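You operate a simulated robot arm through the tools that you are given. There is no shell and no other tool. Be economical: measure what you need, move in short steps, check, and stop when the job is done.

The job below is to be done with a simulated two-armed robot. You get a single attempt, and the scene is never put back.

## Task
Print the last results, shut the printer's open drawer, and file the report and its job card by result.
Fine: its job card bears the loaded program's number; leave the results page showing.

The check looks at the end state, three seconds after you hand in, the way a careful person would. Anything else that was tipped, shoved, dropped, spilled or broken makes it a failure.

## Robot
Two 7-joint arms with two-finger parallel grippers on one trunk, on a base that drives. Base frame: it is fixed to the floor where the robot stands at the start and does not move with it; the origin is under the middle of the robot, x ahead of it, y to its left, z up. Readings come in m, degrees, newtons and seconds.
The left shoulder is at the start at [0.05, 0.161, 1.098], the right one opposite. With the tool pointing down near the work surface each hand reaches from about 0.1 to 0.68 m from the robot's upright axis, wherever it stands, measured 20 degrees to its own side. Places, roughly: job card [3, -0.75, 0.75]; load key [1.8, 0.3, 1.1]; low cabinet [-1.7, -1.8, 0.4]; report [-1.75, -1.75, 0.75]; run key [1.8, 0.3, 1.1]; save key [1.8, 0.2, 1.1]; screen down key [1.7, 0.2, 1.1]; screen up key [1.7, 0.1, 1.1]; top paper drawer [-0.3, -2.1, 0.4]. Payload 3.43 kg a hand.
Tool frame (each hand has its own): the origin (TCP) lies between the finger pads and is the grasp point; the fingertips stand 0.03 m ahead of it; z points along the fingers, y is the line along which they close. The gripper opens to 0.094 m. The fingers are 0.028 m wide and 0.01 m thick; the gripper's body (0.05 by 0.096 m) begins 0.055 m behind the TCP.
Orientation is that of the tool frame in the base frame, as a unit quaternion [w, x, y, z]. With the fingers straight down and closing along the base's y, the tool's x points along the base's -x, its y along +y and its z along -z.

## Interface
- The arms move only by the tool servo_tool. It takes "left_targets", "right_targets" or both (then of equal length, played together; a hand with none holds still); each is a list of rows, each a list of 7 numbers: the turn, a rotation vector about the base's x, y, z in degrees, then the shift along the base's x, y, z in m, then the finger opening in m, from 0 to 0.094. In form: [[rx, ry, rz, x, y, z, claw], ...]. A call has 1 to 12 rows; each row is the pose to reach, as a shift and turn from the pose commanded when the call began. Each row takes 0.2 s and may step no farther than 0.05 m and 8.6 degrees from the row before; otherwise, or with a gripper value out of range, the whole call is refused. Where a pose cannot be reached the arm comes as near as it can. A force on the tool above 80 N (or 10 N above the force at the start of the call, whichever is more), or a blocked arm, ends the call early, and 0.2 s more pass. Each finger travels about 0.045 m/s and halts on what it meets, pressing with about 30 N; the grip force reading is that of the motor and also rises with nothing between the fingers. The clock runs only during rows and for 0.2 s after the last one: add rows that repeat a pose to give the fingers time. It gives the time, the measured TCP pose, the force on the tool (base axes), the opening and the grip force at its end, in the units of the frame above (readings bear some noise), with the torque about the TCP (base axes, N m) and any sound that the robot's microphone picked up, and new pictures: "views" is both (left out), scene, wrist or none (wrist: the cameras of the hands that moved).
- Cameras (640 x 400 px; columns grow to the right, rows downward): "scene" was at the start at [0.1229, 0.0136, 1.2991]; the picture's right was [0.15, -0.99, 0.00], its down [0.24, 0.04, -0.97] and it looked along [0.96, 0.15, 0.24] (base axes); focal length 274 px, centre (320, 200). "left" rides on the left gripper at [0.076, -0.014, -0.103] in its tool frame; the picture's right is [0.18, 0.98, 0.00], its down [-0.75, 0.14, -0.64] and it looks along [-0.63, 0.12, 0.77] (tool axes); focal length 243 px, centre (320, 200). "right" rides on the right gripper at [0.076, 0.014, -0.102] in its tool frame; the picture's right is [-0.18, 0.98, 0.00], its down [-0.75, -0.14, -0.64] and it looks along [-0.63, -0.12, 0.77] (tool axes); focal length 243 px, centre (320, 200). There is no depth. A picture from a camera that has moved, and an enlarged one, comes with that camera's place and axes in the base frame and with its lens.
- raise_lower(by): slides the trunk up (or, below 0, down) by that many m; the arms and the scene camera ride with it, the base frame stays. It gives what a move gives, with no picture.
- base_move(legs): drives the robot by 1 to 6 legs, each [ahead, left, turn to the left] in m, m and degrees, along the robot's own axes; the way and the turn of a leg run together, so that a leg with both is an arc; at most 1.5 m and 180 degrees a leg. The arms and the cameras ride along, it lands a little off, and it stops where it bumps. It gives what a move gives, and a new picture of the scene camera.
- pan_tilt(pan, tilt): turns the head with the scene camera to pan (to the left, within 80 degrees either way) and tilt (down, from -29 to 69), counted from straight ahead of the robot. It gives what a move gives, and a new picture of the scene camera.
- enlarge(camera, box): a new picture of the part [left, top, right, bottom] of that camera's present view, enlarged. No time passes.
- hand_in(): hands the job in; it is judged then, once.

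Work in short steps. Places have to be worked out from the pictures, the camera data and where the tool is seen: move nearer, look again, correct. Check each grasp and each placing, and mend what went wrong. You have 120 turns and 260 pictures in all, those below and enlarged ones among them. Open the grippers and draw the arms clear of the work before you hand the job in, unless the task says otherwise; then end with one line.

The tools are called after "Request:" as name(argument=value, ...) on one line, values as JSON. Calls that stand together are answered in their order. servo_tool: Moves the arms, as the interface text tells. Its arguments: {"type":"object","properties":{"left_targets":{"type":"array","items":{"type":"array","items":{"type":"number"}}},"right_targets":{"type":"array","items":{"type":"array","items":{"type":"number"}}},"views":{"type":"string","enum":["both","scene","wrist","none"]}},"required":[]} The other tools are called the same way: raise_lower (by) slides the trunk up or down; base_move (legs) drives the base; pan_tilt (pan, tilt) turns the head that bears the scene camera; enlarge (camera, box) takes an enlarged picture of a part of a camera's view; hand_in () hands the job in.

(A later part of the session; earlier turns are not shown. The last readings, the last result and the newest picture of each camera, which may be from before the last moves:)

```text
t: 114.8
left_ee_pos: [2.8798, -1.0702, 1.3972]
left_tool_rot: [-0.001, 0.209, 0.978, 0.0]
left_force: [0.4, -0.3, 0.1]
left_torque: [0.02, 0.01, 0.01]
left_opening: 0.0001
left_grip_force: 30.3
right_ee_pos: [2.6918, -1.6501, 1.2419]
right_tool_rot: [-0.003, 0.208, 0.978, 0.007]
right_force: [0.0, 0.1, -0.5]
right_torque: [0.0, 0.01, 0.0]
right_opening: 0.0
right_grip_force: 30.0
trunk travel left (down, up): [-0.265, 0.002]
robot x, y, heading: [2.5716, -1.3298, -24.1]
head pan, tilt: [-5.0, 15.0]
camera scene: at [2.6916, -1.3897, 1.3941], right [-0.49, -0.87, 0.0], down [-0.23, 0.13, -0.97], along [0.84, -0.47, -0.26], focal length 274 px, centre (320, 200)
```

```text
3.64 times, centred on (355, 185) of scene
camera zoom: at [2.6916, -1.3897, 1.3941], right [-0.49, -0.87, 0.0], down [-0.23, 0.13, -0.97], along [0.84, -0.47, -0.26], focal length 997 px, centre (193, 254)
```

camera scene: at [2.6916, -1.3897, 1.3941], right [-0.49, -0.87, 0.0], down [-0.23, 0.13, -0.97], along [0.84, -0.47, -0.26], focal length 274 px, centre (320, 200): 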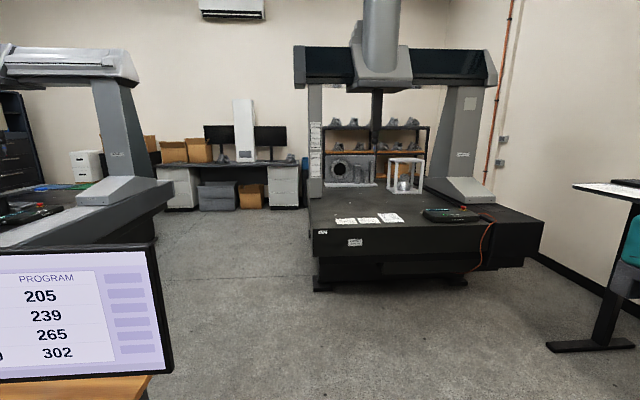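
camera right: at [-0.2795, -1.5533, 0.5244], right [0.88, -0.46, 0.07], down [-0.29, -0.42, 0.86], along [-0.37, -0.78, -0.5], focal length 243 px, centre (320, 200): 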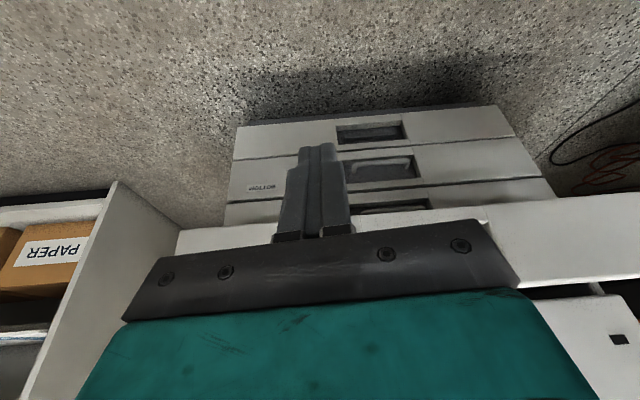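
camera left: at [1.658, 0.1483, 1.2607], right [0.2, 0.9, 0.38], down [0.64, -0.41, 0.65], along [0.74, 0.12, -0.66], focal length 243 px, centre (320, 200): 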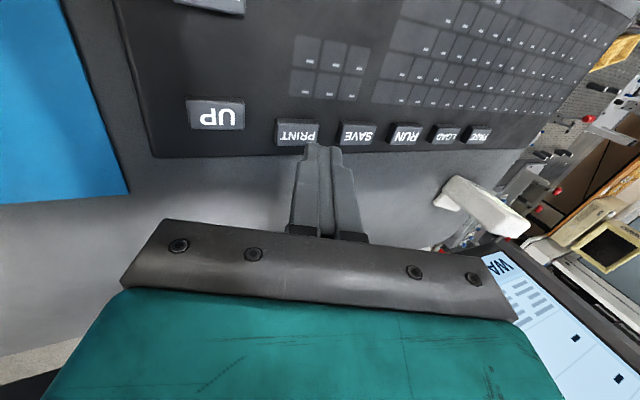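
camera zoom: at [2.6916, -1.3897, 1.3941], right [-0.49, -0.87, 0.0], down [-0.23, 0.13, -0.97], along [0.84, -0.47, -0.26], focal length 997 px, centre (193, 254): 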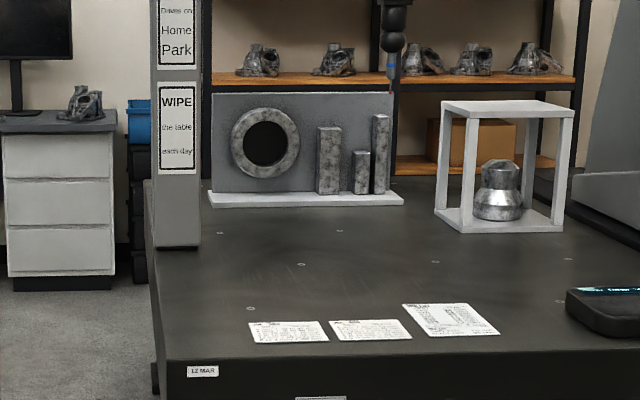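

The desk card is JOB 437 / PROGRAM 265. I'll look for other cards on this desk and the chair by turning left.

Request:
base_move(legs=[[0, 0, 60]])

Request:
pan_tilt(pan=10, tilt=30)

```text
t: 117.9
left_ee_pos: [2.507, -0.9309, 1.3968]
left_tool_rot: [0.0, -0.3, 0.954, -0.001]
left_force: [1.0, 0.2, 0.4]
left_torque: [0.01, 0.01, -0.01]
left_opening: 0.0001
left_grip_force: 29.8
right_ee_pos: [2.9096, -1.3907, 1.2406]
right_tool_rot: [-0.007, -0.303, 0.953, 0.004]
right_force: [-0.1, 0.1, 0.7]
right_torque: [0.02, -0.01, 0.01]
right_opening: 0.0
right_grip_force: 30.1
trunk travel left (down, up): [-0.265, 0.002]
robot x, y, heading: [2.5706, -1.332, 34.9]
head pan, tilt: [-5.0, 15.0]
camera scene: at [2.687, -1.2583, 1.3941], right [0.5, -0.87, 0.0], down [-0.22, -0.13, -0.97], along [0.84, 0.48, -0.26], focal length 274 px, centre (320, 200)
```

scene: 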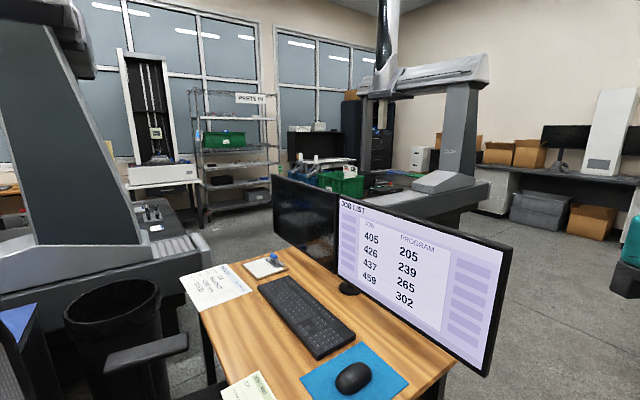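

```text
t: 118.6
left_ee_pos: [2.5059, -0.9319, 1.3965]
left_tool_rot: [-0.001, -0.301, 0.954, 0.0]
left_force: [0.0, -0.4, 0.2]
left_torque: [-0.01, 0.0, 0.03]
left_opening: 0.0001
left_grip_force: 29.6
right_ee_pos: [2.9081, -1.3896, 1.2406]
right_tool_rot: [-0.006, -0.303, 0.953, 0.005]
right_force: [0.3, 0.4, 0.1]
right_torque: [0.01, -0.01, 0.0]
right_opening: 0.0
right_grip_force: 30.3
trunk travel left (down, up): [-0.265, 0.002]
robot x, y, heading: [2.5697, -1.3285, 34.8]
head pan, tilt: [10.0, 30.0]
camera scene: at [2.6702, -1.2412, 1.3699], right [0.71, -0.71, 0.0], down [-0.35, -0.35, -0.87], along [0.61, 0.61, -0.5], focal length 274 px, centre (320, 200)
```

scene: 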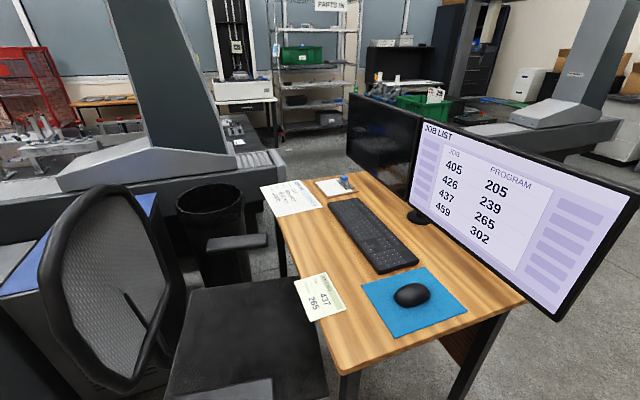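

Only that one card here (437/265). The two cards on the low cabinet by the trays must be read; I'll retrace the aisle and drive there.

Request:
base_move(legs=[[0, 0, -59], [-0.8, 0.12, 0], [-0.8, 0.12, 0], [0, 0, -140], [1.2, 0, 0], [1.0, 0, 0]])

Request:
pan_tilt(pan=40, tilt=30)

```text
t: 145.7
left_ee_pos: [-0.9675, -1.4277, 1.3968]
left_tool_rot: [0.0, 0.991, 0.137, 0.002]
left_force: [-0.2, -0.1, -0.1]
left_torque: [0.0, 0.03, -0.02]
left_opening: 0.0002
left_grip_force: 30.2
right_ee_pos: [-1.1957, -0.8617, 1.2406]
right_tool_rot: [0.006, 0.99, 0.139, 0.006]
right_force: [-0.3, -0.1, -0.3]
right_torque: [-0.01, 0.02, 0.01]
right_opening: 0.0
right_grip_force: 29.7
trunk travel left (down, up): [-0.265, 0.002]
robot x, y, heading: [-0.8962, -1.0283, -164.2]
head pan, tilt: [10.0, 30.0]
camera scene: at [-1.0133, -1.0804, 1.3698], right [-0.43, 0.9, 0.0], down [0.45, 0.22, -0.87], along [-0.78, -0.38, -0.5], focal length 274 px, centre (320, 200)
```

scene: 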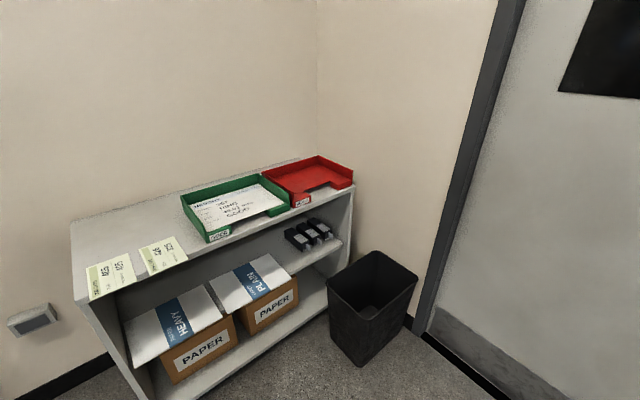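

```text
t: 146.7
left_ee_pos: [-0.9665, -1.4273, 1.3977]
left_tool_rot: [-0.001, 0.991, 0.136, 0.0]
left_force: [0.4, -0.7, 0.0]
left_torque: [-0.02, -0.02, 0.0]
left_opening: 0.0
left_grip_force: 29.7
right_ee_pos: [-1.1943, -0.8619, 1.2406]
right_tool_rot: [0.005, 0.99, 0.139, 0.005]
right_force: [0.1, -0.1, 0.3]
right_torque: [-0.02, 0.0, 0.01]
right_opening: 0.0
right_grip_force: 30.0
trunk travel left (down, up): [-0.265, 0.002]
robot x, y, heading: [-0.893, -1.0312, -164.0]
head pan, tilt: [40.0, 30.0]
camera scene: at [-0.9827, -1.1158, 1.3699], right [-0.83, 0.56, 0.0], down [0.28, 0.41, -0.87], along [-0.49, -0.71, -0.5], focal length 274 px, centre (320, 200)
```

scene: 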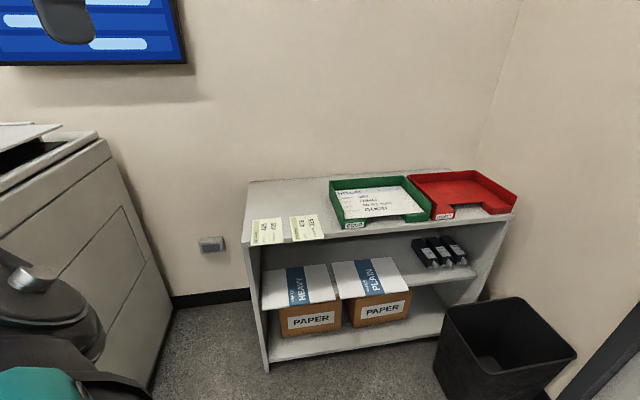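

Request:
enlarge(camera="scene", box=[240, 205, 340, 255])

Request:
enlarge(camera="scene", box=[320, 165, 530, 240])

Request:
pan_tilt(pan=75, tilt=15)

```text
6.40 times, centred on (290, 230) of scene
camera zoom: at [-0.9827, -1.1158, 1.3699], right [-0.83, 0.56, 0.0], down [0.28, 0.41, -0.87], along [-0.49, -0.71, -0.5], focal length 1755 px, centre (512, 8)
```

zoom: 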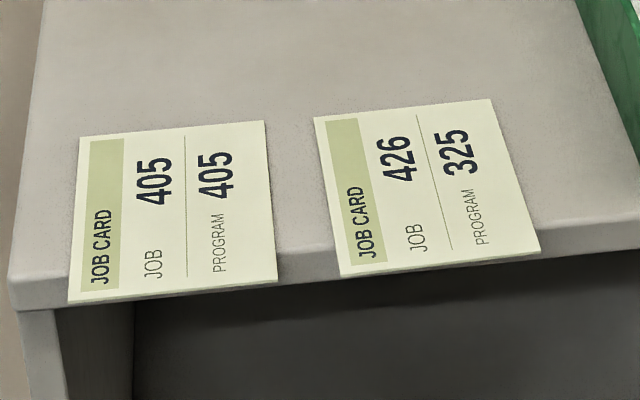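

```text
3.05 times, centred on (425, 202) of scene
camera zoom: at [-0.9827, -1.1158, 1.3699], right [-0.83, 0.56, 0.0], down [0.28, 0.41, -0.87], along [-0.49, -0.71, -0.5], focal length 836 px, centre (0, 192)
```

zoom: 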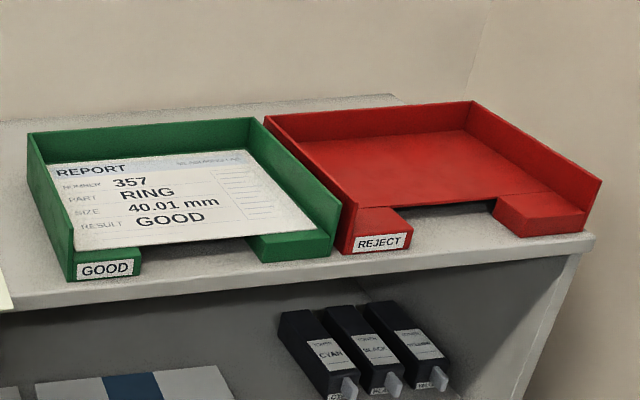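

```text
t: 147.7
left_ee_pos: [-0.9675, -1.4281, 1.3962]
left_tool_rot: [-0.001, 0.991, 0.136, 0.0]
left_force: [0.0, -1.3, -0.5]
left_torque: [-0.02, 0.02, 0.0]
left_opening: 0.0001
left_grip_force: 30.3
right_ee_pos: [-1.194, -0.8618, 1.2403]
right_tool_rot: [0.004, 0.99, 0.138, 0.006]
right_force: [-0.3, 0.2, 0.1]
right_torque: [0.0, 0.0, 0.01]
right_opening: 0.0
right_grip_force: 30.5
trunk travel left (down, up): [-0.265, 0.002]
robot x, y, heading: [-0.8973, -1.0351, -164.4]
head pan, tilt: [75.0, 15.0]
camera scene: at [-0.9306, -1.1346, 1.394], right [-1.0, -0.01, 0.0], down [0.0, 0.26, -0.97], along [0.01, -0.97, -0.26], focal length 274 px, centre (320, 200)
```

scene: 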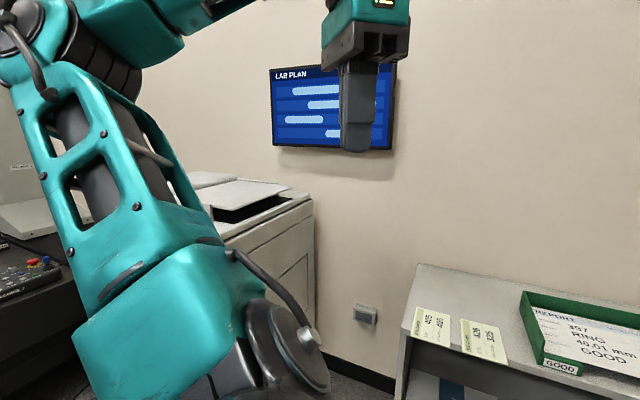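

The card JOB 405 / PROGRAM 405 lies at the cabinet's left front edge, overhanging slightly; the tray report is an old 357. I'll square up to the cabinet (heading ≈ -113°) and take a closer look.

Request:
base_move(legs=[[0, 0, 51], [0.3, 0.08, 0]])

Request:
pan_tilt(pan=-10, tilt=40)

```text
t: 152.1
left_ee_pos: [-0.682, -1.6428, 1.3971]
left_tool_rot: [-0.001, 0.837, 0.548, 0.0]
left_force: [0.1, -0.3, 0.3]
left_torque: [0.02, 0.0, 0.0]
left_opening: 0.0
left_grip_force: 29.5
right_ee_pos: [-1.2636, -1.4598, 1.2401]
right_tool_rot: [0.003, 0.837, 0.548, 0.007]
right_force: [0.4, -1.3, 0.4]
right_torque: [0.01, 0.02, -0.01]
right_opening: 0.0
right_grip_force: 30.2
trunk travel left (down, up): [-0.265, 0.002]
robot x, y, heading: [-0.9421, -1.3414, -113.8]
head pan, tilt: [75.0, 15.0]
camera scene: at [-0.8837, -1.4306, 1.394], right [-0.62, -0.78, 0.0], down [-0.2, 0.16, -0.97], along [0.75, -0.6, -0.26], focal length 274 px, centre (320, 200)
```

scene: 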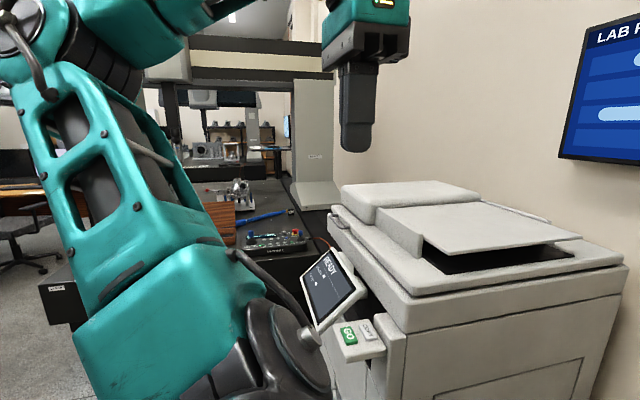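

```text
t: 153.6
left_ee_pos: [-0.6801, -1.6417, 1.396]
left_tool_rot: [0.0, 0.837, 0.548, 0.0]
left_force: [-0.1, 0.6, 1.1]
left_torque: [-0.02, 0.0, -0.01]
left_opening: 0.0001
left_grip_force: 29.6
right_ee_pos: [-1.2642, -1.4581, 1.241]
right_tool_rot: [0.003, 0.836, 0.548, 0.007]
right_force: [-0.2, -0.6, 0.0]
right_torque: [0.02, 0.0, -0.01]
right_opening: 0.0001
right_grip_force: 29.7
trunk travel left (down, up): [-0.265, 0.002]
robot x, y, heading: [-0.9446, -1.3363, -113.7]
head pan, tilt: [-10.0, 40.0]
camera scene: at [-1.0036, -1.4425, 1.3545], right [-0.83, 0.55, 0.0], down [0.36, 0.54, -0.77], along [-0.42, -0.64, -0.64], focal length 274 px, centre (320, 200)
```

scene: 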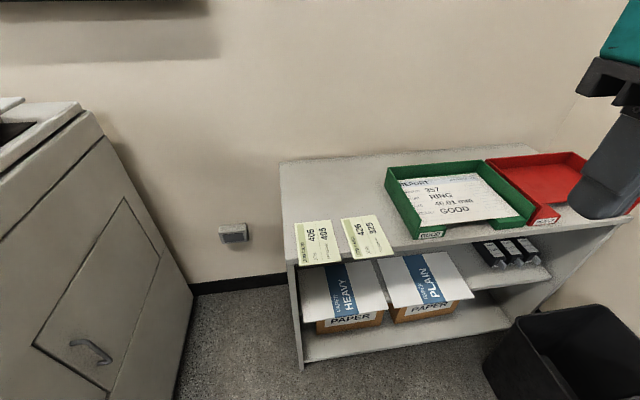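

Triangulated: the 405 card's front edge is at ≈(-1.242,-1.805,0.784), cabinet front runs at 23°; GOOD tray centre ≈(-1.72,-1.77). I'll shift right, lower the trunk, and use the left hand with a horizontal tool.

Request:
base_move(legs=[[-0.03, -0.29, 0]])

Request:
raise_lower(by=-0.2)

Request:
servo_tool(left_targets=[[0, 0, 0, 0, 0, -0.03, 0.02], [0, 0, 0, 0, 0, -0.06, 0.04], [-7.9, 3.3, 0, 0, 0, -0.09, 0.04], [-15.8, 6.7, 0, 0, 0, -0.12, 0.04], [-23.7, 10, 0, 0, 0, -0.15, 0.04], [-31.5, 13.4, 0, 0, 0, -0.18, 0.04], [-39.4, 16.7, 0, 0, 0, -0.21, 0.04], [-47.3, 20, 0, 0, 0, -0.24, 0.04], [-55.2, 23.4, 0, 0, 0, -0.27, 0.04]], views="both")

```text
t: 156.7
left_ee_pos: [-0.9323, -1.5002, 1.3974]
left_tool_rot: [0.0, 0.837, 0.547, 0.001]
left_force: [0.4, 0.4, -0.7]
left_torque: [0.04, -0.02, -0.02]
left_opening: 0.0
left_grip_force: 30.4
right_ee_pos: [-1.5137, -1.3168, 1.2412]
right_tool_rot: [0.002, 0.836, 0.549, 0.008]
right_force: [-0.2, 0.6, -0.4]
right_torque: [0.0, 0.0, -0.02]
right_opening: 0.0
right_grip_force: 30.5
trunk travel left (down, up): [-0.265, 0.002]
robot x, y, heading: [-1.1927, -1.1924, -113.8]
head pan, tilt: [-10.0, 40.0]
camera scene: at [-1.2538, -1.3, 1.3545], right [-0.83, 0.55, 0.0], down [0.36, 0.53, -0.77], along [-0.42, -0.64, -0.64], focal length 274 px, centre (320, 200)
```

scene: 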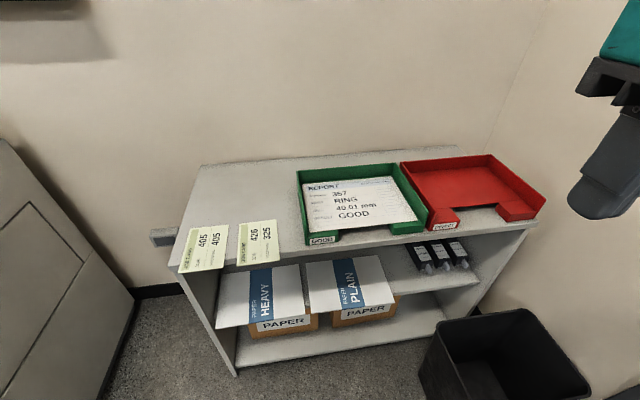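

```text
t: 158.9
left_ee_pos: [-0.9317, -1.4987, 1.1974]
left_tool_rot: [0.0, 0.837, 0.547, 0.001]
left_force: [0.7, 0.6, -0.5]
left_torque: [-0.01, -0.04, 0.01]
left_opening: 0.0002
left_grip_force: 29.7
right_ee_pos: [-1.5134, -1.3169, 1.0407]
right_tool_rot: [0.003, 0.836, 0.549, 0.007]
right_force: [0.6, 0.5, 0.8]
right_torque: [0.0, 0.0, -0.01]
right_opening: 0.0
right_grip_force: 29.8
trunk travel left (down, up): [-0.065, 0.202]
robot x, y, heading: [-1.1924, -1.1974, -113.8]
head pan, tilt: [-10.0, 40.0]
```

```text
t: 160.9
left_ee_pos: [-0.8661, -1.554, 0.9863]
left_tool_rot: [0.265, 0.737, 0.479, -0.396]
left_force: [-0.3, 0.3, 2.8]
left_torque: [0.11, -0.06, 0.01]
left_opening: 0.04
left_grip_force: 0.0
left hand out of reach, approached as far as the arm can: row 6, 7, 8, 9
right_ee_pos: [-1.514, -1.3166, 1.0415]
right_tool_rot: [0.002, 0.836, 0.549, 0.007]
right_force: [0.3, -0.4, -0.7]
right_torque: [-0.03, 0.02, -0.01]
right_opening: 0.0001
right_grip_force: 30.0
trunk travel left (down, up): [-0.065, 0.202]
robot x, y, heading: [-1.1894, -1.1952, -113.7]
head pan, tilt: [-10.0, 40.0]
camera scene: at [-1.2535, -1.3004, 1.1545], right [-0.83, 0.55, 0.0], down [0.36, 0.54, -0.77], along [-0.43, -0.64, -0.64], focal length 274 px, centre (320, 200)
camera left: at [-0.8276, -1.4307, 0.978], right [0.94, -0.3, -0.14], down [0.17, 0.06, 0.98], along [-0.29, -0.95, 0.11], focal length 243 px, centre (320, 200)
```

scene: 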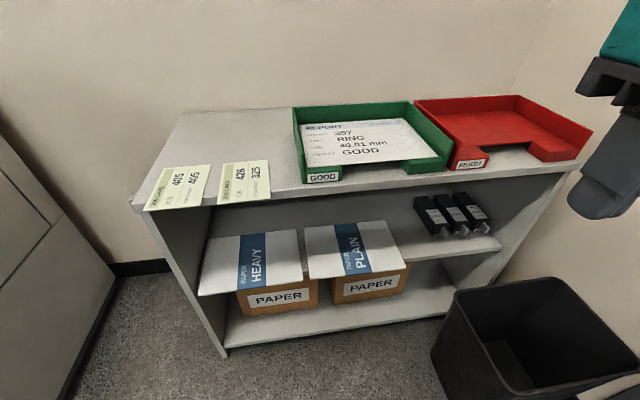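
left: 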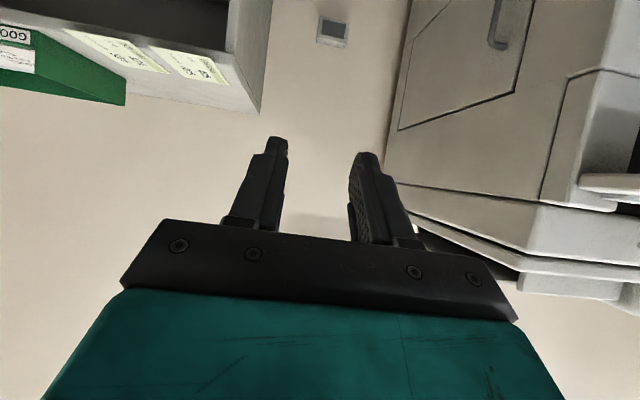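

The tool is now ~33° below horizontal. Next I roll it 90° so the fingers close vertically, while moving it in front of the card.

Request:
servo_tool(left_targets=[[-2.7, -6.33, -4.47, -0.03, -0.009, 0, 0.05], [-5.4, -12.66, -8.94, -0.06, -0.018, 0, 0.06], [-8.1, -19, -13.4, -0.09, -0.027, 0, 0.06], [-10.8, -25.3, -17.9, -0.12, -0.036, 0, 0.06], [-13.5, -31.65, -22.35, -0.15, -0.045, 0, 0.06], [-16.2, -38, -26.8, -0.18, -0.054, 0, 0.06], [-18.9, -44.3, -31.3, -0.21, -0.063, 0, 0.06], [-21.6, -50.6, -35.8, -0.24, -0.072, 0, 0.06], [-24.3, -57, -40.2, -0.27, -0.081, 0, 0.06], [-27, -63.3, -44.7, -0.3, -0.09, 0, 0.06], [-29.7, -69.6, -49.2, -0.3, -0.09, 0, 0.06]], views="both")

```text
t: 163.3
left_ee_pos: [-1.179, -1.6618, 0.9948]
left_tool_rot: [0.464, 0.857, -0.195, -0.114]
left_force: [-0.7, -1.0, 0.2]
left_torque: [-0.04, 0.03, 0.03]
left_opening: 0.0599
left_grip_force: 0.0
left hand out of reach, approached as far as the arm can: row 1, 2, 3, 4, 5, 6, 7, 8, 9, 10, 11
right_ee_pos: [-1.5136, -1.3159, 1.0402]
right_tool_rot: [0.003, 0.836, 0.548, 0.007]
right_force: [-0.1, -0.6, 0.6]
right_torque: [-0.02, 0.0, -0.02]
right_opening: 0.0
right_grip_force: 29.5
trunk travel left (down, up): [-0.065, 0.202]
robot x, y, heading: [-1.1962, -1.1971, -113.6]
head pan, tilt: [-10.0, 40.0]
camera scene: at [-1.2536, -1.3, 1.1545], right [-0.83, 0.55, 0.0], down [0.36, 0.53, -0.77], along [-0.42, -0.64, -0.64], focal length 274 px, centre (320, 200)
camera left: at [-1.0685, -1.6111, 1.0376], right [-0.06, -0.57, 0.82], down [-0.47, 0.74, 0.48], along [-0.88, -0.36, -0.31], focal length 243 px, centre (320, 200)
```

scene: 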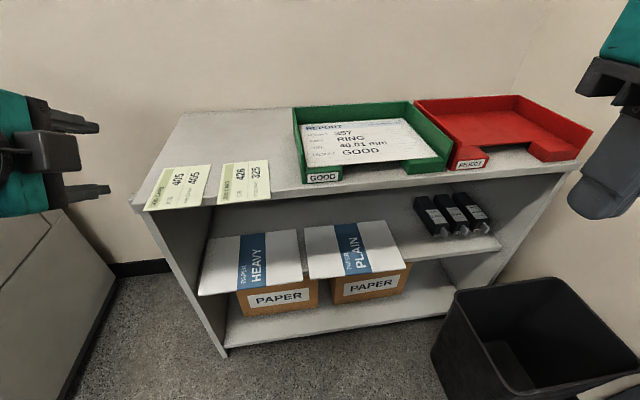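
left: 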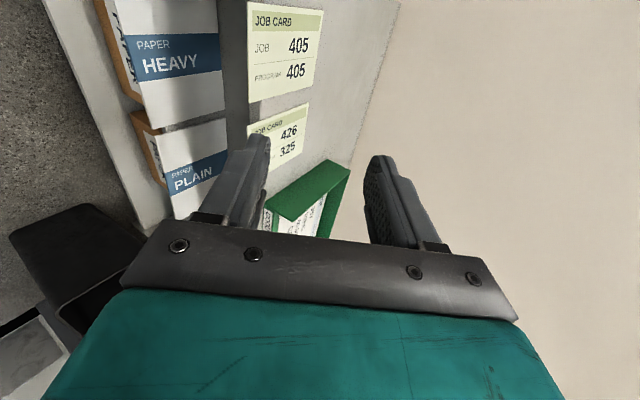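

Fingers now close nearly vertically, pitched 33° down. Level the pitch and lower to a pre-grasp just in front of the card edge.

Request:
servo_tool(left_targets=[[-5, 2.1, 0, 0.005, 0.01, -0.04, 0.06], [-10, 4.3, 0, 0.01, 0.02, -0.08, 0.06], [-15, 6.4, 0, 0.01, 0.01, -0.12, 0.06], [-19, 8.1, 0, 0, -0.02, -0.16, 0.06], [-23, 9.8, 0, -0.015, -0.04, -0.195, 0.06]], views="both")

```text
refused: row 4 steps farther than a row can; nothing moved
```

Request:
servo_tool(left_targets=[[-5, 2.1, 0, 0.005, 0.01, -0.04, 0.06], [-10, 4.3, 0, 0.01, 0.02, -0.08, 0.06], [-15, 6.4, 0, 0.005, 0.005, -0.115, 0.06], [-19, 8.1, 0, 0, -0.015, -0.155, 0.06], [-23, 9.8, 0, -0.015, -0.04, -0.19, 0.06]], views="both")

```text
t: 164.5
left_ee_pos: [-1.1933, -1.7019, 0.8088]
left_tool_rot: [0.641, 0.733, -0.173, -0.145]
left_force: [0.8, 0.1, -0.1]
left_torque: [-0.05, -0.01, 0.02]
left_opening: 0.06
left_grip_force: 0.1
left hand out of reach, approached as far as the arm can: row 1, 2, 3
right_ee_pos: [-1.5132, -1.3153, 1.0413]
right_tool_rot: [0.003, 0.836, 0.548, 0.007]
right_force: [-0.1, -0.2, 0.7]
right_torque: [-0.04, -0.04, -0.04]
right_opening: 0.0
right_grip_force: 29.6
trunk travel left (down, up): [-0.065, 0.202]
robot x, y, heading: [-1.1897, -1.1935, -113.9]
head pan, tilt: [-10.0, 40.0]
camera scene: at [-1.2535, -1.3002, 1.1546], right [-0.83, 0.55, 0.0], down [0.36, 0.54, -0.77], along [-0.42, -0.64, -0.64], focal length 274 px, centre (320, 200)
camera left: at [-1.0794, -1.6416, 0.8087], right [0.1, -0.2, 0.98], down [-0.41, 0.89, 0.22], along [-0.91, -0.42, 0.01], focal length 243 px, centre (320, 200)
```

scene: 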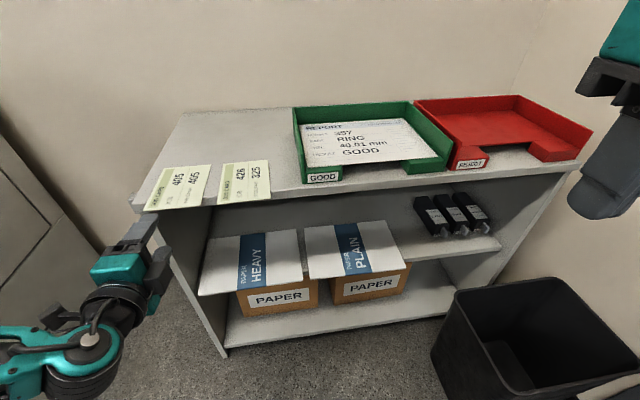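
left: 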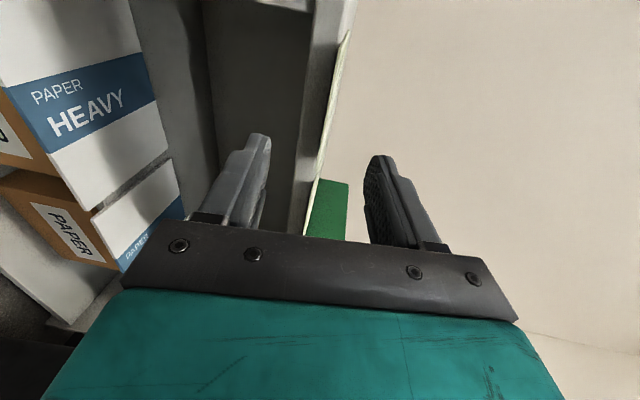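

Request:
enlarge(camera="left", box=[220, 0, 420, 240])

Request:
enlarge(camera="scene", box=[80, 150, 280, 300])

```text
1.67 times, centred on (320, 120) of left
camera zoom: at [-1.0794, -1.6416, 0.8087], right [0.1, -0.2, 0.98], down [-0.41, 0.89, 0.22], along [-0.91, -0.42, 0.01], focal length 404 px, centre (320, 333)
```

zoom: 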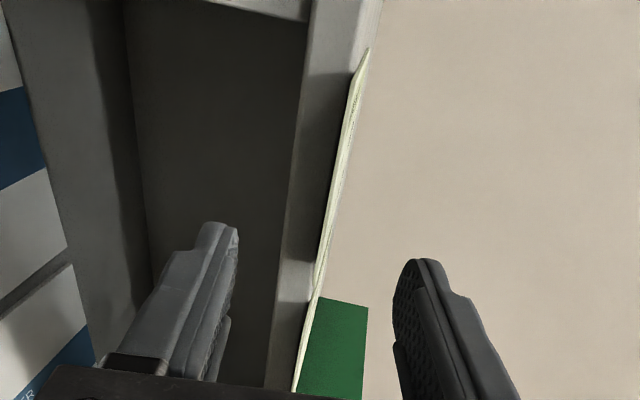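

```text
2.67 times, centred on (180, 225) of scene
camera zoom: at [-1.2535, -1.3002, 1.1546], right [-0.83, 0.55, 0.0], down [0.36, 0.54, -0.77], along [-0.42, -0.64, -0.64], focal length 731 px, centre (693, 133)
```

zoom: 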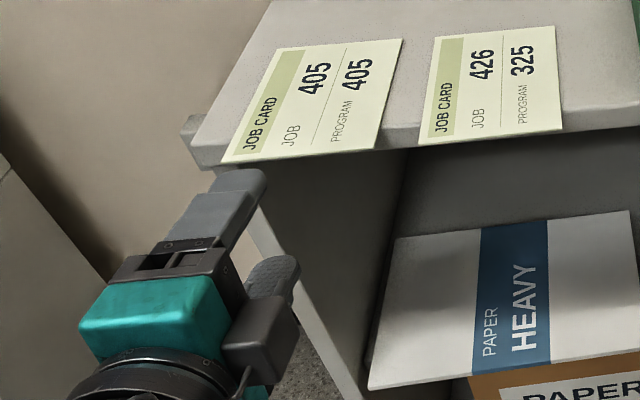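

The card edge is between the fingers. Advance 8 cm toward it with a slight drop and shift right, then check.

Request:
servo_tool(left_targets=[[0, 0, 0, -0.015, -0.02, -0.014, 0.06], [0, 0, 0, -0.03, -0.045, -0.014, 0.06], [0, 0, 0, -0.043, -0.07, -0.014, 0.06]], views="both")

Request:
enlarge(camera="left", box=[220, 0, 420, 240])

Request:
enlarge(camera="scene", box=[80, 150, 280, 300])

```text
t: 165.3
left_ee_pos: [-1.2375, -1.7754, 0.7925]
left_tool_rot: [0.64, 0.735, -0.173, -0.145]
left_force: [-0.8, 0.6, -0.7]
left_torque: [0.02, -0.03, -0.01]
left_opening: 0.0599
left_grip_force: 0.1
right_ee_pos: [-1.5129, -1.317, 1.04]
right_tool_rot: [0.003, 0.836, 0.549, 0.006]
right_force: [-0.2, -1.0, -0.1]
right_torque: [0.02, 0.0, -0.01]
right_opening: 0.0
right_grip_force: 29.5
trunk travel left (down, up): [-0.065, 0.202]
robot x, y, heading: [-1.1932, -1.194, -113.6]
head pan, tilt: [-10.0, 40.0]
camera scene: at [-1.2536, -1.3001, 1.1545], right [-0.83, 0.55, 0.0], down [0.36, 0.53, -0.77], along [-0.42, -0.64, -0.64], focal length 274 px, centre (320, 200)
camera left: at [-1.123, -1.7129, 0.7929], right [0.1, -0.2, 0.97], down [-0.41, 0.89, 0.22], along [-0.91, -0.42, 0.01], focal length 243 px, centre (320, 200)
```

scene: 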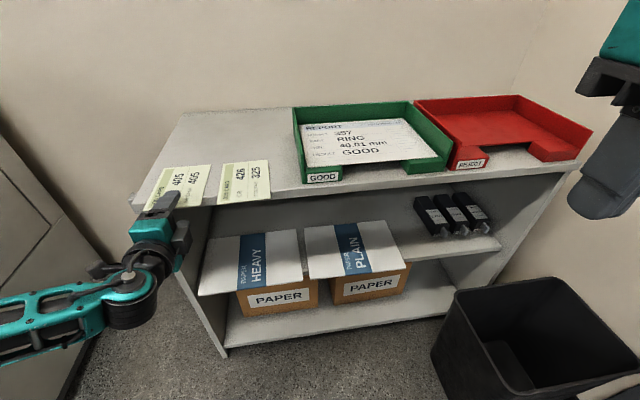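
left: 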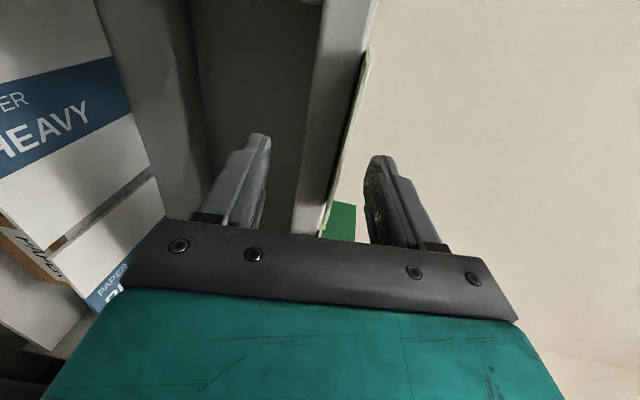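

```text
1.67 times, centred on (320, 120) of left
camera zoom: at [-1.123, -1.7129, 0.7929], right [0.1, -0.2, 0.97], down [-0.41, 0.89, 0.22], along [-0.91, -0.42, 0.01], focal length 404 px, centre (320, 333)
```

zoom: 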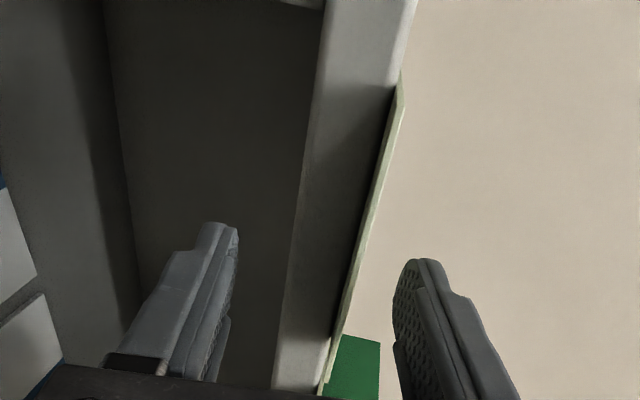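

```text
2.67 times, centred on (180, 225) of scene
camera zoom: at [-1.2536, -1.3001, 1.1545], right [-0.83, 0.55, 0.0], down [0.36, 0.53, -0.77], along [-0.42, -0.64, -0.64], focal length 731 px, centre (693, 133)
```

zoom: 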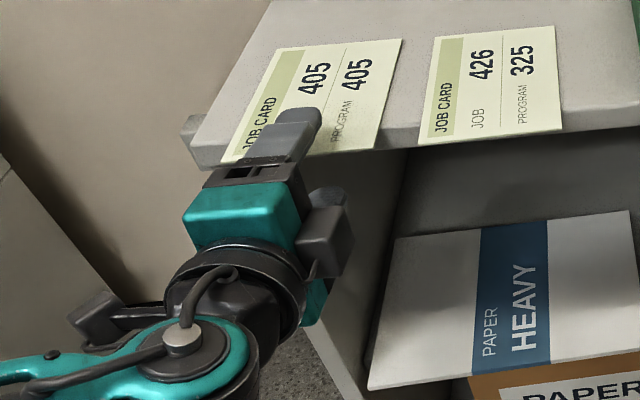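

Measured in the wrist view, the card is ~1.5 cm above the fingers' midplane and tips are just at its edge. Raise 1.5 cm and advance 1.4 cm.

Request:
servo_tool(left_targets=[[0, 0, 0, 0, 0, 0.015, 0.06], [0, 0, 0, -0.006, -0.013, 0.015, 0.06]], views="wrist")

Request:
enlarge(camera="left", box=[220, 0, 420, 240])

Request:
enlarge(camera="scene", box=[100, 150, 240, 255])

```text
t: 165.9
left_ee_pos: [-1.2439, -1.7853, 0.8088]
left_tool_rot: [0.641, 0.734, -0.173, -0.145]
left_force: [0.3, -0.2, -0.2]
left_torque: [-0.03, 0.01, 0.0]
left_opening: 0.0599
left_grip_force: 0.1
right_ee_pos: [-1.5143, -1.3168, 1.0407]
right_tool_rot: [0.003, 0.836, 0.548, 0.007]
right_force: [0.0, -0.5, -0.3]
right_torque: [0.0, 0.01, -0.02]
right_opening: 0.0
right_grip_force: 30.2
trunk travel left (down, up): [-0.065, 0.202]
robot x, y, heading: [-1.1932, -1.1949, -113.7]
head pan, tilt: [-10.0, 40.0]
camera left: at [-1.1297, -1.7256, 0.8086], right [0.1, -0.2, 0.98], down [-0.41, 0.89, 0.22], along [-0.91, -0.42, 0.01], focal length 243 px, centre (320, 200)
```

left: 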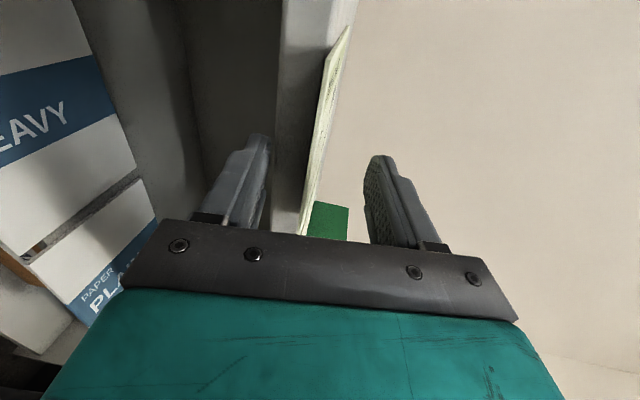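

```text
1.67 times, centred on (320, 120) of left
camera zoom: at [-1.1297, -1.7256, 0.8086], right [0.1, -0.2, 0.98], down [-0.41, 0.89, 0.22], along [-0.91, -0.42, 0.01], focal length 404 px, centre (320, 333)
```

zoom: 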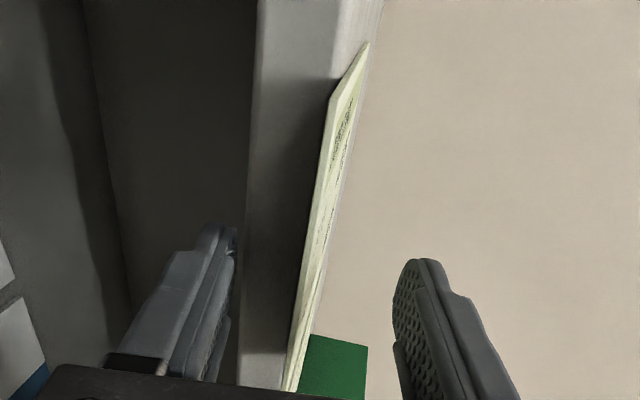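

```text
3.81 times, centred on (170, 202) of scene
camera zoom: at [-1.2536, -1.3001, 1.1545], right [-0.83, 0.55, 0.0], down [0.36, 0.53, -0.77], along [-0.42, -0.64, -0.64], focal length 1045 px, centre (891, 190)
```

zoom: 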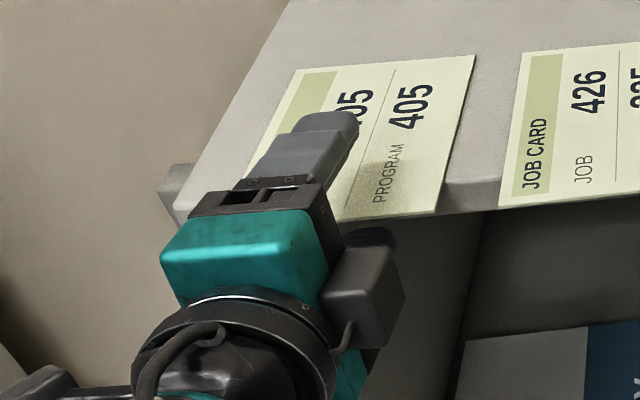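

The card lies mid-way between the fingers. Close the gripper.

Request:
servo_tool(left_targets=[[0, 0, 0, 0, 0, 0, 0.04], [0, 0, 0, 0, 0, 0, 0.02], [0, 0, 0, 0, 0, 0, 0], [0, 0, 0, 0, 0, 0, 0], [0, 0, 0, 0, 0, 0, 0]], views="both")

Request:
enlarge(camera="scene", box=[100, 150, 240, 255])

```text
t: 167.1
left_ee_pos: [-1.2431, -1.784, 0.794]
left_tool_rot: [0.627, 0.745, -0.175, -0.143]
left_force: [-4.0, -6.8, -44.9]
left_torque: [1.22, 0.28, -0.25]
left_opening: 0.0268
left_grip_force: 30.3
right_ee_pos: [-1.5142, -1.3202, 1.0399]
right_tool_rot: [0.0, 0.836, 0.548, 0.008]
right_force: [-0.2, 0.1, 0.7]
right_torque: [-0.01, -0.03, 0.02]
right_opening: 0.0002
right_grip_force: 30.1
trunk travel left (down, up): [-0.065, 0.202]
robot x, y, heading: [-1.1877, -1.1946, -113.9]
head pan, tilt: [-10.0, 40.0]
camera scene: at [-1.2542, -1.3044, 1.1536], right [-0.83, 0.55, 0.0], down [0.36, 0.54, -0.76], along [-0.42, -0.63, -0.65], focal length 274 px, centre (320, 200)
camera left: at [-1.1287, -1.7244, 0.7968], right [0.09, -0.23, 0.97], down [-0.41, 0.88, 0.25], along [-0.91, -0.42, -0.02], focal length 243 px, centre (320, 200)
```

scene: 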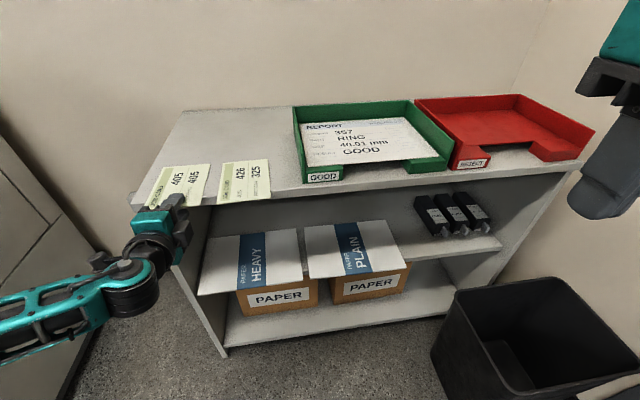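
left: 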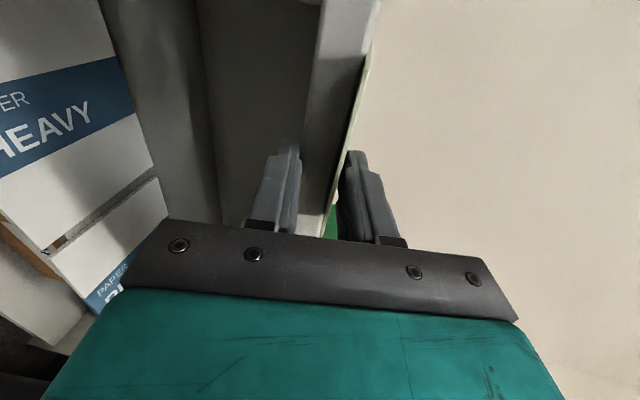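

```text
3.81 times, centred on (170, 202) of scene
camera zoom: at [-1.2542, -1.3044, 1.1536], right [-0.83, 0.55, 0.0], down [0.36, 0.54, -0.76], along [-0.42, -0.63, -0.65], focal length 1045 px, centre (891, 190)
```

zoom: 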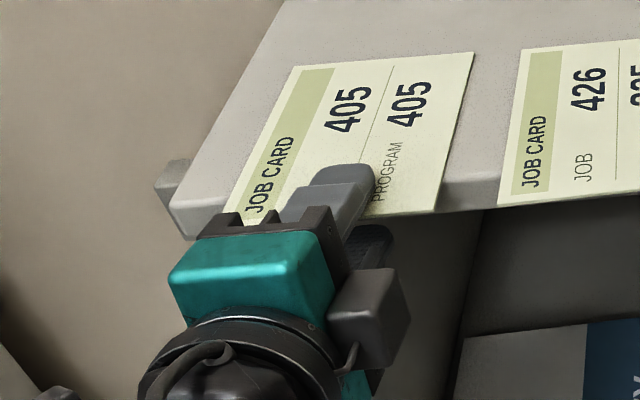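

The fingers clamped the 2.5 cm shelf board together with the card. Open, back off, narrow the opening and re-approach until the lower finger touches the board's face.

Request:
servo_tool(left_targets=[[0, 0, 0, 0, 0, 0, 0.05], [0, 0, 0, 0, 0, 0, 0.06], [0, 0, 0, 0, 0, 0, 0.06], [0, 0, 0, 0.008, 0.018, 0, 0.06], [0, 0, 0, 0.016, 0.037, 0, 0.04], [0, 0, 0, 0.016, 0.037, -0.002, 0.024], [0, 0, 0, 0.016, 0.037, -0.002, 0.024]], views="both")

Request:
enlarge(camera="left", box=[220, 0, 420, 240])

Request:
enlarge(camera="scene", box=[100, 150, 240, 255])

```text
t: 168.7
left_ee_pos: [-1.2288, -1.7494, 0.8075]
left_tool_rot: [0.641, 0.734, -0.173, -0.146]
left_force: [-0.5, 0.4, 0.0]
left_torque: [0.02, -0.01, -0.01]
left_opening: 0.024
left_grip_force: 0.1
right_ee_pos: [-1.5137, -1.3164, 1.0401]
right_tool_rot: [0.002, 0.836, 0.548, 0.007]
right_force: [-0.7, 0.6, -0.2]
right_torque: [0.02, 0.0, 0.03]
right_opening: 0.0
right_grip_force: 30.1
trunk travel left (down, up): [-0.065, 0.202]
robot x, y, heading: [-1.1959, -1.1965, -113.6]
head pan, tilt: [-10.0, 40.0]
camera scene: at [-1.2536, -1.3001, 1.1545], right [-0.83, 0.55, 0.0], down [0.36, 0.53, -0.77], along [-0.42, -0.64, -0.64], focal length 274 px, centre (320, 200)
camera left: at [-1.1137, -1.6886, 0.8075], right [0.1, -0.2, 0.98], down [-0.41, 0.89, 0.22], along [-0.91, -0.42, 0.01], focal length 243 px, centre (320, 200)
```

scene: 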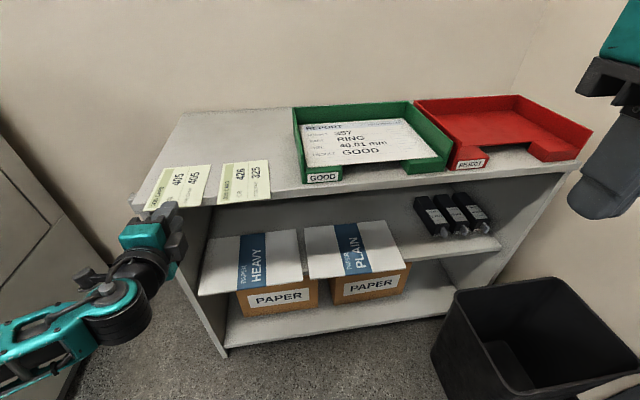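
left: 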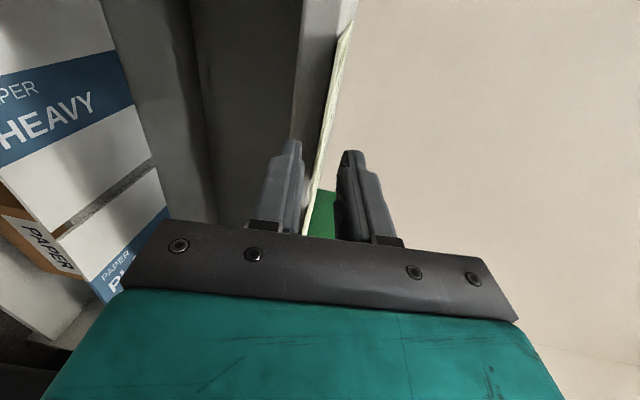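

```text
1.67 times, centred on (320, 120) of left
camera zoom: at [-1.1137, -1.6886, 0.8075], right [0.1, -0.2, 0.98], down [-0.41, 0.89, 0.22], along [-0.91, -0.42, 0.01], focal length 404 px, centre (320, 333)
```

zoom: 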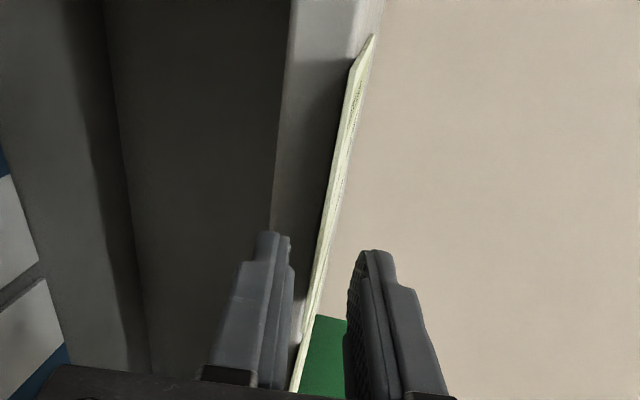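

```text
3.81 times, centred on (170, 202) of scene
camera zoom: at [-1.2536, -1.3001, 1.1545], right [-0.83, 0.55, 0.0], down [0.36, 0.53, -0.77], along [-0.42, -0.64, -0.64], focal length 1045 px, centre (891, 190)
```

zoom: 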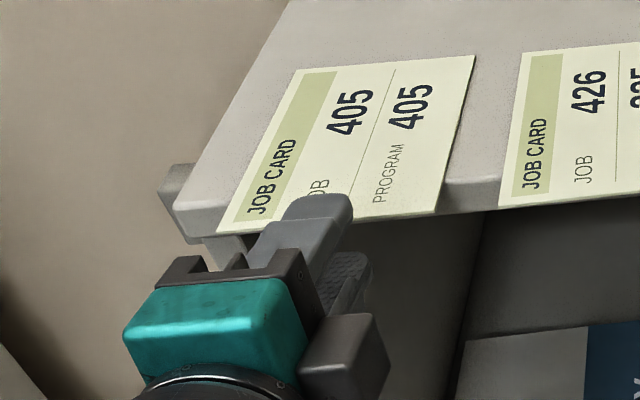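

Card plane is centred between the fingers. Advance ~3.4 cm and read the force.

Request:
servo_tool(left_targets=[[0, 0, 0, -0.006, -0.014, 0, 0.024], [0, 0, 0, -0.0115, -0.0265, 0, 0.024], [0, 0, 0, -0.0135, -0.0315, 0, 0.024]], views="wrist")

Request:
enlarge(camera="left", box=[220, 0, 420, 240])

```text
t: 169.5
left_ee_pos: [-1.2408, -1.7783, 0.807]
left_tool_rot: [0.64, 0.734, -0.174, -0.145]
left_force: [0.3, 0.2, -0.3]
left_torque: [-0.03, 0.01, 0.02]
left_opening: 0.0242
left_grip_force: 0.0
right_ee_pos: [-1.5134, -1.3162, 1.0395]
right_tool_rot: [0.004, 0.837, 0.548, 0.007]
right_force: [1.2, 0.1, 0.0]
right_torque: [-0.01, -0.02, 0.0]
right_opening: 0.0002
right_grip_force: 29.6
trunk travel left (down, up): [-0.065, 0.202]
robot x, y, heading: [-1.1925, -1.1973, -113.7]
head pan, tilt: [-10.0, 40.0]
camera left: at [-1.1266, -1.7194, 0.8068], right [0.1, -0.2, 0.97], down [-0.41, 0.89, 0.22], along [-0.91, -0.42, 0.01], focal length 243 px, centre (320, 200)
```

left: 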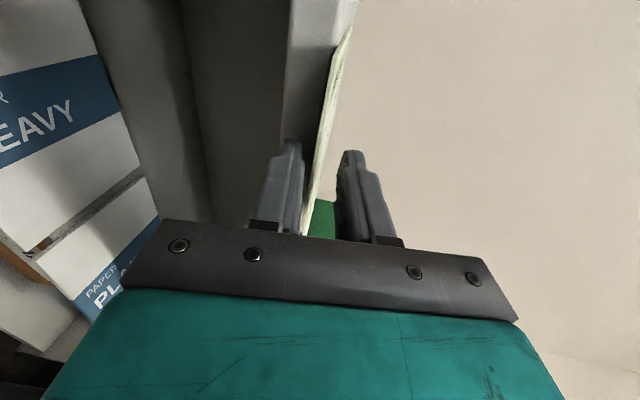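

```text
1.67 times, centred on (320, 120) of left
camera zoom: at [-1.1266, -1.7194, 0.8068], right [0.1, -0.2, 0.97], down [-0.41, 0.89, 0.22], along [-0.91, -0.42, 0.01], focal length 404 px, centre (320, 333)
```

zoom: 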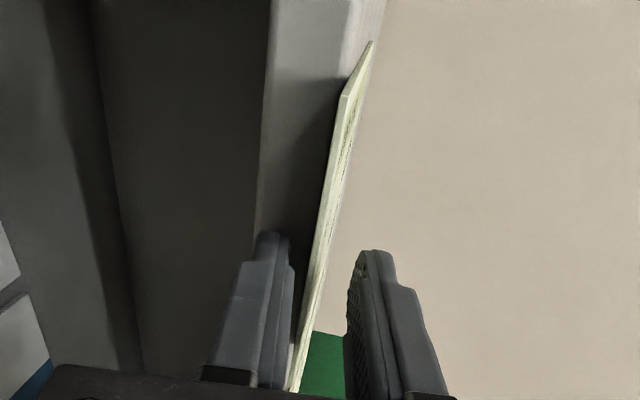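

No contact yet; advance 5 mm more and close.

Request:
servo_tool(left_targets=[[0, 0, 0, -0.002, -0.005, -0.001, 0.024], [0, 0, 0, -0.002, -0.005, -0.001, 0.012], [0, 0, 0, -0.002, -0.005, -0.001, 0], [0, 0, 0, -0.002, -0.005, -0.001, 0]], views="wrist")

Request:
enlarge(camera="scene", box=[100, 150, 240, 255])

```text
t: 170.5
left_ee_pos: [-1.242, -1.7836, 0.8042]
left_tool_rot: [0.64, 0.735, -0.174, -0.146]
left_force: [15.2, 26.0, -9.3]
left_torque: [0.16, 0.3, 0.51]
left_opening: 0.0057
left_grip_force: 29.8
right_ee_pos: [-1.5126, -1.3156, 1.0414]
right_tool_rot: [0.003, 0.836, 0.549, 0.006]
right_force: [-0.8, -0.4, -0.1]
right_torque: [0.0, -0.02, 0.0]
right_opening: 0.0002
right_grip_force: 30.1
trunk travel left (down, up): [-0.065, 0.202]
robot x, y, heading: [-1.1922, -1.1924, -113.5]
head pan, tilt: [-10.0, 40.0]
camera left: at [-1.1274, -1.7224, 0.8045], right [0.1, -0.2, 0.97], down [-0.41, 0.89, 0.23], along [-0.91, -0.42, 0.0], focal length 243 px, centre (320, 200)
```

left: 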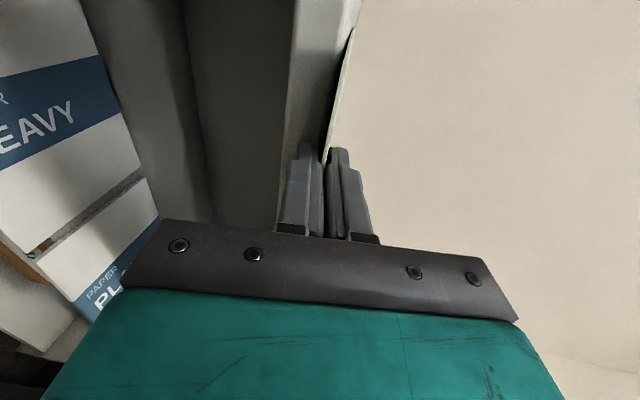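

```text
3.81 times, centred on (170, 202) of scene
camera zoom: at [-1.2524, -1.2988, 1.1547], right [-0.83, 0.55, 0.0], down [0.36, 0.53, -0.77], along [-0.43, -0.64, -0.64], focal length 1045 px, centre (891, 190)
```

zoom: 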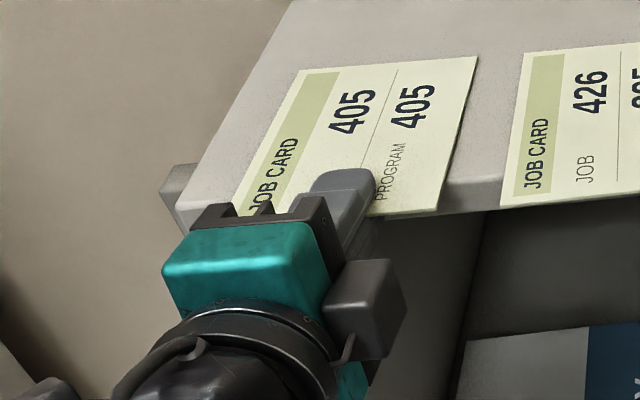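

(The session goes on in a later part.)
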